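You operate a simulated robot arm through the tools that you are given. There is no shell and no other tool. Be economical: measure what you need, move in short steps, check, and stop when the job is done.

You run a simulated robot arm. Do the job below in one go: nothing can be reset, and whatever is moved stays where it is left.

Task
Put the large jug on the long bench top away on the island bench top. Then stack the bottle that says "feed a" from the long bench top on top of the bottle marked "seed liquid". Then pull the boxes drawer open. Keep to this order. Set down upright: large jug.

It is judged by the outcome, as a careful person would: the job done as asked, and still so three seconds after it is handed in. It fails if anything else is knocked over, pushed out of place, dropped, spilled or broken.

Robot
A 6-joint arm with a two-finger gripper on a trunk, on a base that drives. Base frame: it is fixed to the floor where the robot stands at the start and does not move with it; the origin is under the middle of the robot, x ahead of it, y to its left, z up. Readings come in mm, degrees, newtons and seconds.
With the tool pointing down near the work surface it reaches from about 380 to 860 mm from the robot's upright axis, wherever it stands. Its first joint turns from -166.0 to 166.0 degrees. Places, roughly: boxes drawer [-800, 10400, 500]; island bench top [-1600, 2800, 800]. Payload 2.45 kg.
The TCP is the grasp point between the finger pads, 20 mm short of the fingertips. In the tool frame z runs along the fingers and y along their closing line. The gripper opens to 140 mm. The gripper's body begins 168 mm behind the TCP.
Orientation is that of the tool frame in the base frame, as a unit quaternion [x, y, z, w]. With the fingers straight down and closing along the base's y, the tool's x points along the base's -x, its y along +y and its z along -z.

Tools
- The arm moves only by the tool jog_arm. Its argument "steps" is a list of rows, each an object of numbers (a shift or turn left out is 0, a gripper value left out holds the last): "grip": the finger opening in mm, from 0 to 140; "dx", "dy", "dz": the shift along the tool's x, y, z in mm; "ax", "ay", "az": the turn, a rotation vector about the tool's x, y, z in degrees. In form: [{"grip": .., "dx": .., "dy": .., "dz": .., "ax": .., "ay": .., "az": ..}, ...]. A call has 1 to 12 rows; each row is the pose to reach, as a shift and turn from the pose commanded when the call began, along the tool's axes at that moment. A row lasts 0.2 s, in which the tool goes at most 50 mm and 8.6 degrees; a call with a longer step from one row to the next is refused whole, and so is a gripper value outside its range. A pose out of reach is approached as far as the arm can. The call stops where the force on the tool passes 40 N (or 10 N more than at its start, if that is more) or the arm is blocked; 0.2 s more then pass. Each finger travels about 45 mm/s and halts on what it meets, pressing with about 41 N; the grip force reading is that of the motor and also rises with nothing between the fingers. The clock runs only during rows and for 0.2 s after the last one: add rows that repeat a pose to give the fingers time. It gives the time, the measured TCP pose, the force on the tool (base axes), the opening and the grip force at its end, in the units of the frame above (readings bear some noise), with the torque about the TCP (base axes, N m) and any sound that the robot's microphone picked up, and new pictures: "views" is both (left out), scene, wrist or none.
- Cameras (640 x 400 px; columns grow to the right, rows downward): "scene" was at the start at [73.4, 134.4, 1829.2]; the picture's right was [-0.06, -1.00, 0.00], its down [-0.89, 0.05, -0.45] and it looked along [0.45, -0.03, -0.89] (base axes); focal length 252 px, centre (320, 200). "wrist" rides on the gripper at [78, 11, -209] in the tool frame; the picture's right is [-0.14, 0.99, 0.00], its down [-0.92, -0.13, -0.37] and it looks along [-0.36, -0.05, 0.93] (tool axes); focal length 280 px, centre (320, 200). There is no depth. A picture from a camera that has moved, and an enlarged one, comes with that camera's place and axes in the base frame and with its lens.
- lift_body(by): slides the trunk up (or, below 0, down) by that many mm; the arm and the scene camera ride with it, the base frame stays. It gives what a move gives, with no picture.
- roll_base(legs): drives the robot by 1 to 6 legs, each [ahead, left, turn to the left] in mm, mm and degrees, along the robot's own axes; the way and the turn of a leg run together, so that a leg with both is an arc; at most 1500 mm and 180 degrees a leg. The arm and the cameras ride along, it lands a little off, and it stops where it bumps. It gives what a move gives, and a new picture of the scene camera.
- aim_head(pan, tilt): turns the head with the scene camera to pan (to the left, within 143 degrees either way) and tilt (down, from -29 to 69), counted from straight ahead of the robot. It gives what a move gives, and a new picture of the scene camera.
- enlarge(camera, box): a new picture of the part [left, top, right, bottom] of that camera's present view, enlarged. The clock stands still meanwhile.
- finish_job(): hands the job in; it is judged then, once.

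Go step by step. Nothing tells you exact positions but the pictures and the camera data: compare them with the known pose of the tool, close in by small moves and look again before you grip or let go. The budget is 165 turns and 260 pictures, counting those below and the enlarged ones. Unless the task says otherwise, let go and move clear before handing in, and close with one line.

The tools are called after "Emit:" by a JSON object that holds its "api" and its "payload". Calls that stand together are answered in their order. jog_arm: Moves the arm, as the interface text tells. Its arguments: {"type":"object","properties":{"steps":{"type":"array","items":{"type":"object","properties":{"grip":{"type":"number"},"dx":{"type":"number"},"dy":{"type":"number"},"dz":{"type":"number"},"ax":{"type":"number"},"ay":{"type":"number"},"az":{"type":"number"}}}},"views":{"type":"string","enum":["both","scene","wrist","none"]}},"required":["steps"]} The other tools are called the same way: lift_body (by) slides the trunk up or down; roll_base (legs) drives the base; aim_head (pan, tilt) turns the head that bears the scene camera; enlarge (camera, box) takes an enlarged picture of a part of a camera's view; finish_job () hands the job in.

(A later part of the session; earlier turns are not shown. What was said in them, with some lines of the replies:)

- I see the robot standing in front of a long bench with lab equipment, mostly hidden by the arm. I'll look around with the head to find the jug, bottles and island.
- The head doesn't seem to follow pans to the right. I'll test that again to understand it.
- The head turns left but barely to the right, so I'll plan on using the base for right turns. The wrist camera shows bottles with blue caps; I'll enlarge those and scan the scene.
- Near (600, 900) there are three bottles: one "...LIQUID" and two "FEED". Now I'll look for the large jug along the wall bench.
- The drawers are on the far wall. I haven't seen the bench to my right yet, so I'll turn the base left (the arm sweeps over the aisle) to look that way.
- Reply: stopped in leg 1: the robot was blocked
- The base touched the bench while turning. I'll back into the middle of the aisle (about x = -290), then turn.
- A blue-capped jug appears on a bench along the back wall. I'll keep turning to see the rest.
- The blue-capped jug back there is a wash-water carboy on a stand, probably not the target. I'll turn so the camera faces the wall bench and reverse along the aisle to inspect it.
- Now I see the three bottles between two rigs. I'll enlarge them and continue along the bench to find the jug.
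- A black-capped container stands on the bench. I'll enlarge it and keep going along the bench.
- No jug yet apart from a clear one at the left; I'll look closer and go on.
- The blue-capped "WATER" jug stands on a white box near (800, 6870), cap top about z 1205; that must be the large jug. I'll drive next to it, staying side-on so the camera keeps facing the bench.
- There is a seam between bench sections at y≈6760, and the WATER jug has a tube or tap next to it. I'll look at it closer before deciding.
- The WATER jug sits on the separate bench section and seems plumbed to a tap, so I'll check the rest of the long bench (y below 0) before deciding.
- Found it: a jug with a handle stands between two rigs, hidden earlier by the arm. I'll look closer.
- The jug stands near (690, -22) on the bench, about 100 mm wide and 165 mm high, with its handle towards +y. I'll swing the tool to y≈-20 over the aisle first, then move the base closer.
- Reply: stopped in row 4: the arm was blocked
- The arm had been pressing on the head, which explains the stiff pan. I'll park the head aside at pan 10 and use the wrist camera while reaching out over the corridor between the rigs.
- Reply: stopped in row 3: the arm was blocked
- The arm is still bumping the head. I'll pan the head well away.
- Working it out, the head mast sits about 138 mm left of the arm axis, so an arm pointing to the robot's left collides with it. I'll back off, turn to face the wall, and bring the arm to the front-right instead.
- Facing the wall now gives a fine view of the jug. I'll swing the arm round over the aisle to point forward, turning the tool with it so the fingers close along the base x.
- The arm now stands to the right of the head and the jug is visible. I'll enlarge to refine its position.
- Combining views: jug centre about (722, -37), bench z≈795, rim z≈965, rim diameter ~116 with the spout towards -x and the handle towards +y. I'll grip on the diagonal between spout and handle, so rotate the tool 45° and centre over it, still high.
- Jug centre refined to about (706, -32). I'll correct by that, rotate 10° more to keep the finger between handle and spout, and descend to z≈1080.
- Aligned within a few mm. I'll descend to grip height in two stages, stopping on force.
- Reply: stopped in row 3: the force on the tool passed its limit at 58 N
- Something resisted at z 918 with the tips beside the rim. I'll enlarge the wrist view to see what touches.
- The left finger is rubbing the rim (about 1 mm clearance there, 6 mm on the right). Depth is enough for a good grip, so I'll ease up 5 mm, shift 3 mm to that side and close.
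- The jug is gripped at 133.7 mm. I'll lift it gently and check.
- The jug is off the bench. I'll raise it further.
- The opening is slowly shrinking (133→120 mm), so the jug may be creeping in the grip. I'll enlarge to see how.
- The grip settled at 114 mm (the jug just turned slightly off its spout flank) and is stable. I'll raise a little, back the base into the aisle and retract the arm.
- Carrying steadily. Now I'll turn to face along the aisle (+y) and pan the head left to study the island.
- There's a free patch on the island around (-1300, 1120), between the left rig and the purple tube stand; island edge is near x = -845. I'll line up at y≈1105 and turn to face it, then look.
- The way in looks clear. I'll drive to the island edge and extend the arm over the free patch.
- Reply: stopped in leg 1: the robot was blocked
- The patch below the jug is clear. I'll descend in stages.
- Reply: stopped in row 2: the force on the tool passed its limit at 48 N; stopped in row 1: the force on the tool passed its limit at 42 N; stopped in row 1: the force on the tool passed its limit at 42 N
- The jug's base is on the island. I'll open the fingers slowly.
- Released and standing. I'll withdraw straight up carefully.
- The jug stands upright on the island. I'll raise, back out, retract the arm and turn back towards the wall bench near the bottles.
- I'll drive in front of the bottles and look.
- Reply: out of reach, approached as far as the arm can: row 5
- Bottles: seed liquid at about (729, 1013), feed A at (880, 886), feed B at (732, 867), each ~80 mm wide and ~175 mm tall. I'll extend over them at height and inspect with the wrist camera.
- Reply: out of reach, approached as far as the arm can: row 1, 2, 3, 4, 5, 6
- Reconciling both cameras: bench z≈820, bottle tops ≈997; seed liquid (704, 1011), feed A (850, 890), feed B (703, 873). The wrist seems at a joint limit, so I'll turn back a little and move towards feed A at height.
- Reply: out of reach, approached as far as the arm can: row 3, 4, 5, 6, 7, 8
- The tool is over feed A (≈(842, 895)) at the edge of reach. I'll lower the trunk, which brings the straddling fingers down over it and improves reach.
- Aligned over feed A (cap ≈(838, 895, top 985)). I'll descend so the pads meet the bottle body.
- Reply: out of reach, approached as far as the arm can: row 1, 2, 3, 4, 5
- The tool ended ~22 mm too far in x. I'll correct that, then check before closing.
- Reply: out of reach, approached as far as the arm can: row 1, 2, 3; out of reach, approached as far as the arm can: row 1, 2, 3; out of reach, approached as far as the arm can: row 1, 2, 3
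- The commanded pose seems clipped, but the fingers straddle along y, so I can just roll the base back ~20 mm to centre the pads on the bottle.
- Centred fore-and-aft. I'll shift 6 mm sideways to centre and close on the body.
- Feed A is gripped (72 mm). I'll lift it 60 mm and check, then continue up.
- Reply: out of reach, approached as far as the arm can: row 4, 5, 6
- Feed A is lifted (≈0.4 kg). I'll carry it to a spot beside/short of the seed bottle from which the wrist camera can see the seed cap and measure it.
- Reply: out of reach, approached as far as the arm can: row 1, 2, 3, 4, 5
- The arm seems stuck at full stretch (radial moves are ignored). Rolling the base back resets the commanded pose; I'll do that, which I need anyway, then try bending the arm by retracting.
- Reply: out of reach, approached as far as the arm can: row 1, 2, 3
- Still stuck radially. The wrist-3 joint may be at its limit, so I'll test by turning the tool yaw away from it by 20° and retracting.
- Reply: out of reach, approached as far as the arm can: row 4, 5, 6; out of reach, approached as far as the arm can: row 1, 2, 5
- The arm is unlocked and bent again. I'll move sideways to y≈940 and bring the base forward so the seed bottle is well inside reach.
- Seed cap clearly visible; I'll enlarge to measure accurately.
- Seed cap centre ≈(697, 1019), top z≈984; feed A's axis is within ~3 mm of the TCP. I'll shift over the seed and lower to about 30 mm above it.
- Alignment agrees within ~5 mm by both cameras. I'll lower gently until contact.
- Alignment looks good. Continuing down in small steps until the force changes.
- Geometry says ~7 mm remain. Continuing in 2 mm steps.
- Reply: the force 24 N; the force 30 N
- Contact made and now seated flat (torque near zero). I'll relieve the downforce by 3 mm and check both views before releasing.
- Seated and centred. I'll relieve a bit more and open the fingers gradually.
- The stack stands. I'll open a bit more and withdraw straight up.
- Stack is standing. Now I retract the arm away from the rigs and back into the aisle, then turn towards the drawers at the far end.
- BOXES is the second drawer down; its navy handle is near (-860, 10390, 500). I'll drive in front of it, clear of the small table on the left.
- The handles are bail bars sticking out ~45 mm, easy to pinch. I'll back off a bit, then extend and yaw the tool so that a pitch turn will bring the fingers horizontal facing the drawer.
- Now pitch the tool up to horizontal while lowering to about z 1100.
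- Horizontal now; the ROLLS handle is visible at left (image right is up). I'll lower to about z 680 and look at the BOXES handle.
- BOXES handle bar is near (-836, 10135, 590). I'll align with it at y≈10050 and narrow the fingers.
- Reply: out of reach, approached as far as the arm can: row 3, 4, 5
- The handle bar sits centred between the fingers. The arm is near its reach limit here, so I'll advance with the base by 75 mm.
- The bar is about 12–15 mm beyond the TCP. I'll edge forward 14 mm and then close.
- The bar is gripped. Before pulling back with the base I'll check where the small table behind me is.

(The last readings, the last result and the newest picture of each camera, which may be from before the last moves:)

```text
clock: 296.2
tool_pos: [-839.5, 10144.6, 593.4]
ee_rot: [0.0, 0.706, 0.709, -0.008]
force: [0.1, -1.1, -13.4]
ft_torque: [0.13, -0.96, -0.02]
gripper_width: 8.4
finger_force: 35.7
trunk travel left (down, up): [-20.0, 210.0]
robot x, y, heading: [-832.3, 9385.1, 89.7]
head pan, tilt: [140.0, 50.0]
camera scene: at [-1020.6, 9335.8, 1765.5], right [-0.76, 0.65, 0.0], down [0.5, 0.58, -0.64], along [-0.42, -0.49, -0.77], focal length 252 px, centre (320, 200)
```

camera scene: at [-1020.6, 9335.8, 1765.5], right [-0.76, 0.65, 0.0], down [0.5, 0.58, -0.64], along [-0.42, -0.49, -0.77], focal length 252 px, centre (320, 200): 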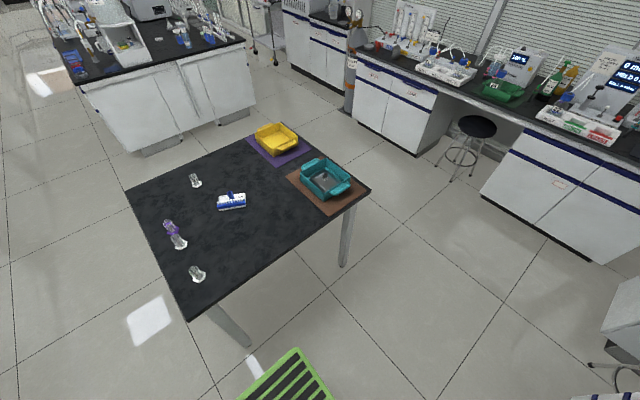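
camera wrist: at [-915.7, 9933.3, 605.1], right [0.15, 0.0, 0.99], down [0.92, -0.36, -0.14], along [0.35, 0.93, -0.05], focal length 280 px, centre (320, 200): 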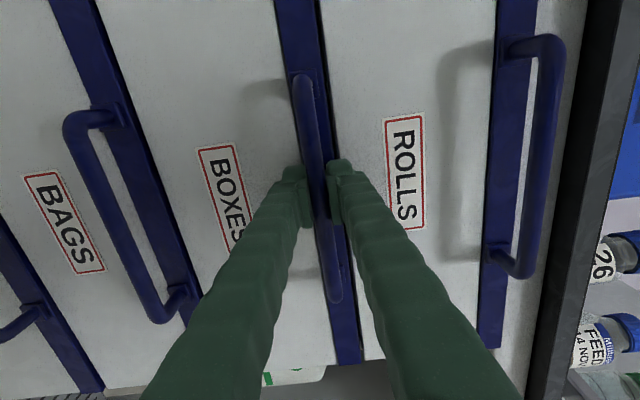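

The base's rear has about 180 mm to the table, so I'll pull mostly with the arm. First trying a 120 mm arm pull.

Emit:
{"api": "jog_arm", "payload": {"steps": [{"dz": -15}, {"dz": -30}, {"dz": -50}, {"dz": -70}, {"dz": -95}, {"dz": -120}], "views": "wrist"}}

```text
clock: 297.6
tool_pos: [-840.4, 10033.3, 595.5]
ee_rot: [0.001, 0.715, 0.699, -0.007]
force: [-0.7, -2.0, -9.0]
ft_torque: [0.01, -0.88, 0.04]
gripper_width: 8.2
finger_force: 36.4
out of reach, approached as far as the arm can: row 5, 6
trunk travel left (down, up): [-20.0, 210.0]
robot x, y, heading: [-829.1, 9388.1, 89.4]
head pan, tilt: [140.0, 50.0]
stopped in row 6: the force on the tool passed its limit at 45 N (the readings are from after the stop); the commanded pose is now the measured one
camera wrist: at [-915.7, 9825.0, 610.3], right [0.15, 0.02, 0.99], down [0.92, -0.36, -0.13], along [0.35, 0.93, -0.07], focal length 280 px, centre (320, 200)
```

wrist: 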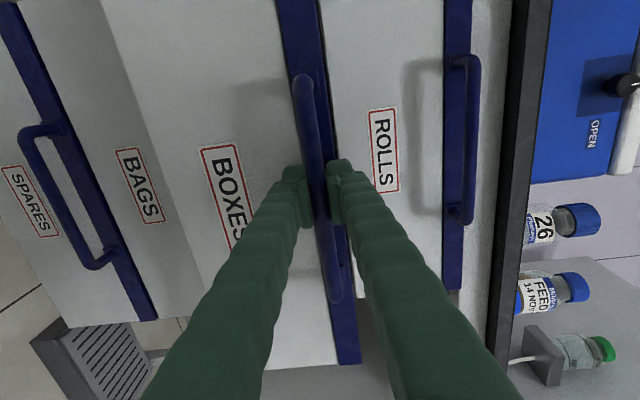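

The drawer has come out ~110 mm. Now a further 140 mm with the base.

Emit:
{"api": "roll_base", "payload": {"legs": [[-140, 0, 0]]}}

Emit:
{"api": "jog_arm", "payload": {"steps": [{"dz": 0}], "views": "wrist"}}

```text
clock: 298.9
tool_pos: [-840.4, 9895.8, 594.5]
ee_rot: [0.0, 0.715, 0.699, -0.007]
force: [-3.6, -0.9, -23.5]
ft_torque: [0.15, -0.92, -0.08]
gripper_width: 8.3
finger_force: 36.1
trunk travel left (down, up): [-20.0, 210.0]
robot x, y, heading: [-832.5, 9245.8, 89.7]
head pan, tilt: [140.0, 50.0]
camera scene: at [-1021.9, 9196.6, 1765.5], right [-0.76, 0.65, 0.0], down [0.5, 0.58, -0.64], along [-0.42, -0.49, -0.77], focal length 252 px, centre (320, 200)
```

scene: 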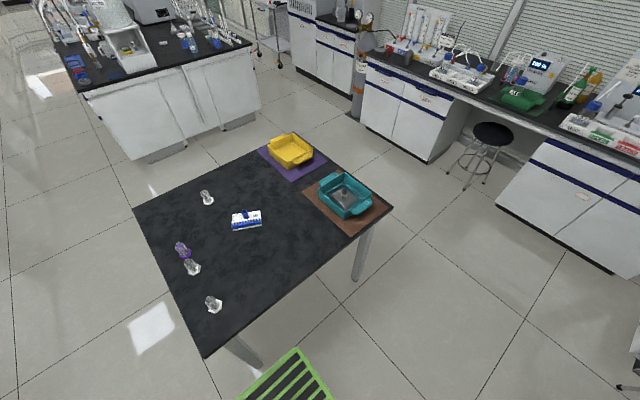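

```text
clock: 299.3
tool_pos: [-840.9, 9894.5, 595.6]
ee_rot: [0.0, 0.715, 0.699, -0.007]
force: [-1.8, -0.9, -6.8]
ft_torque: [0.08, -0.93, -0.07]
gripper_width: 8.6
finger_force: 35.8
trunk travel left (down, up): [-20.0, 210.0]
robot x, y, heading: [-828.9, 9245.7, 89.5]
head pan, tilt: [140.0, 50.0]
camera wrist: at [-916.0, 9685.6, 610.4], right [0.15, 0.02, 0.99], down [0.92, -0.36, -0.13], along [0.36, 0.93, -0.08], focal length 280 px, centre (320, 200)
```

wrist: 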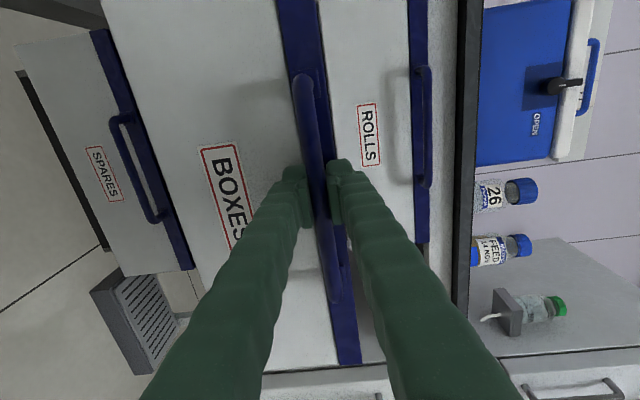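

The drawer is open by about 250 mm. I'll open the fingers and ease the tool back off the handle.

Emit:
{"api": "jog_arm", "payload": {"steps": [{"grip": 20}, {"grip": 35}, {"grip": 50}, {"grip": 64}, {"grip": 70}, {"grip": 70}], "views": "none"}}

Emit:
{"api": "jog_arm", "payload": {"steps": [{"dz": -12}, {"dz": -24}, {"dz": -36}], "views": "wrist"}}

```text
clock: 300.7
tool_pos: [-840.0, 9894.0, 593.4]
ee_rot: [0.001, 0.713, 0.701, -0.007]
force: [-0.3, 0.0, 0.0]
ft_torque: [-0.02, 0.04, 0.0]
gripper_width: 70.2
finger_force: 0.0
trunk travel left (down, up): [-20.0, 210.0]
robot x, y, heading: [-833.2, 9245.1, 89.6]
head pan, tilt: [140.0, 50.0]
```

```text
clock: 301.5
tool_pos: [-840.8, 9861.0, 605.0]
ee_rot: [0.001, 0.716, 0.698, -0.008]
force: [0.3, 0.5, -0.1]
ft_torque: [-0.01, 0.04, 0.01]
gripper_width: 70.0
finger_force: 0.1
out of reach, approached as far as the arm can: row 2, 3
trunk travel left (down, up): [-20.0, 210.0]
robot x, y, heading: [-830.7, 9239.7, 89.5]
head pan, tilt: [140.0, 50.0]
camera wrist: at [-916.6, 9652.8, 621.1], right [0.15, 0.03, 0.99], down [0.92, -0.36, -0.13], along [0.36, 0.93, -0.08], focal length 280 px, centre (320, 200)
```

wrist: 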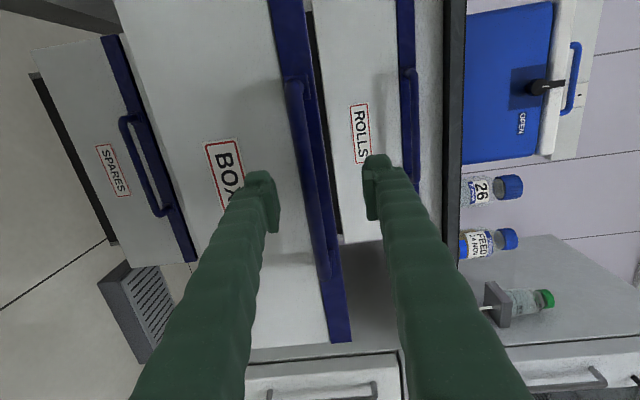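

The tips are just clear of the bar. I'll withdraw a bit further while rising slightly.

Emit:
{"api": "jog_arm", "payload": {"steps": [{"dz": -15, "dy": 4}, {"dz": -30, "dy": 8}, {"dz": -45, "dy": 12}], "views": "wrist"}}

```text
clock: 302.3
tool_pos: [-839.8, 9846.0, 610.7]
ee_rot: [0.001, 0.716, 0.698, -0.008]
force: [-0.2, 0.8, 0.3]
ft_torque: [0.01, 0.01, -0.01]
gripper_width: 69.8
finger_force: 0.1
out of reach, approached as far as the arm can: row 2, 3
trunk travel left (down, up): [-20.0, 210.0]
robot x, y, heading: [-831.4, 9245.9, 89.6]
head pan, tilt: [140.0, 50.0]
camera wrist: at [-915.6, 9637.1, 626.6], right [0.15, 0.03, 0.99], down [0.92, -0.36, -0.13], along [0.36, 0.93, -0.08], focal length 280 px, centre (320, 200)
```

wrist: 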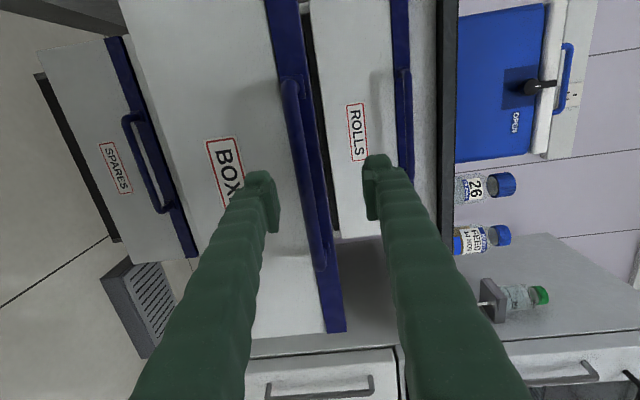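

Clear of the handle. I'll raise the tool and look at the result with the head camera.

Emit:
{"api": "jog_arm", "payload": {"steps": [{"dy": 40, "dz": -10}, {"dy": 80, "dz": -20}, {"dy": 120, "dz": -20}, {"dy": 160, "dz": -20}, {"dy": 200, "dz": -20}], "views": "none"}}

Emit:
{"api": "aim_head", "payload": {"pan": 5, "tilt": 45}}

```text
clock: 303.5
tool_pos: [-841.0, 9909.1, 794.9]
ee_rot: [0.002, 0.72, 0.694, -0.007]
force: [0.1, 0.6, -0.2]
ft_torque: [0.04, 0.0, 0.02]
gripper_width: 70.1
finger_force: 0.1
out of reach, approached as far as the arm can: row 1, 2, 3, 4, 5
trunk travel left (down, up): [-20.0, 210.0]
robot x, y, heading: [-830.9, 9245.3, 89.4]
head pan, tilt: [140.0, 50.0]
```

```text
clock: 305.6
tool_pos: [-841.8, 9909.9, 793.7]
ee_rot: [0.001, 0.719, 0.695, -0.007]
force: [0.5, -0.1, -0.2]
ft_torque: [0.0, 0.0, -0.02]
gripper_width: 69.9
finger_force: 0.1
trunk travel left (down, up): [-20.0, 210.0]
robot x, y, heading: [-833.5, 9244.3, 89.3]
head pan, tilt: [5.0, 45.0]
camera scene: at [-978.0, 9334.3, 1772.4], right [1.0, 0.08, 0.0], down [0.06, -0.7, -0.71], along [-0.06, 0.7, -0.71], focal length 252 px, centre (320, 200)
```

scene: 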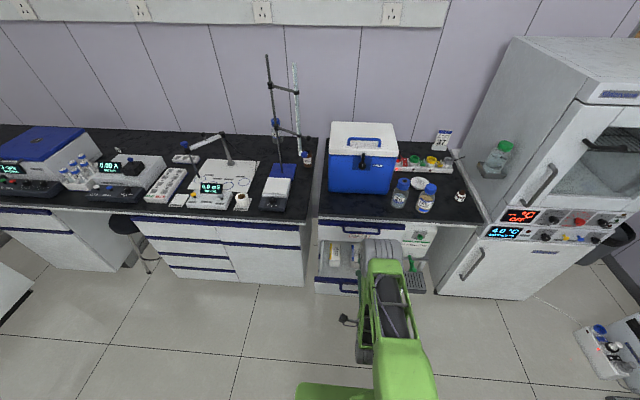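

Emit:
{"api": "enlarge", "payload": {"camera": "scene", "box": [290, 200, 450, 320]}}

```text
3.33 times, centred on (370, 260) of scene
camera zoom: at [-978.0, 9334.3, 1772.4], right [1.0, 0.08, 0.0], down [0.06, -0.7, -0.71], along [-0.06, 0.7, -0.71], focal length 842 px, centre (153, 0)
```

zoom: 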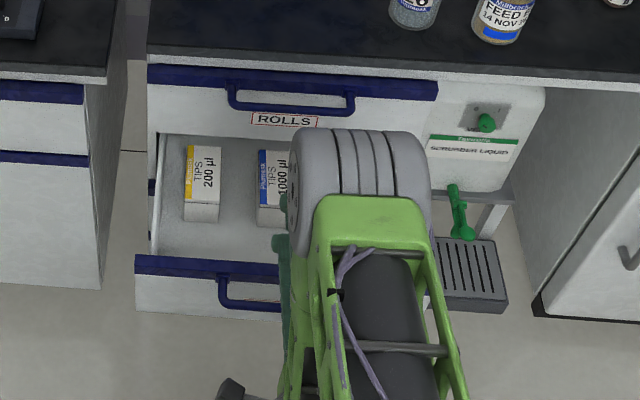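

The BOXES drawer is open, with the tip boxes visible inside, and the gripper is clear above it. The jug stands on the island, and feed A was still on the seed liquid bottle when I drove away. I'm handing the job in.

Emit:
{"api": "finish_job", "payload": {}}

```text
The job is handed in.
```

The large jug is upright on the island bench, "feed a" is stacked on "seed liquid", and the boxes drawer is pulled open about 250 mm; the job is handed in.
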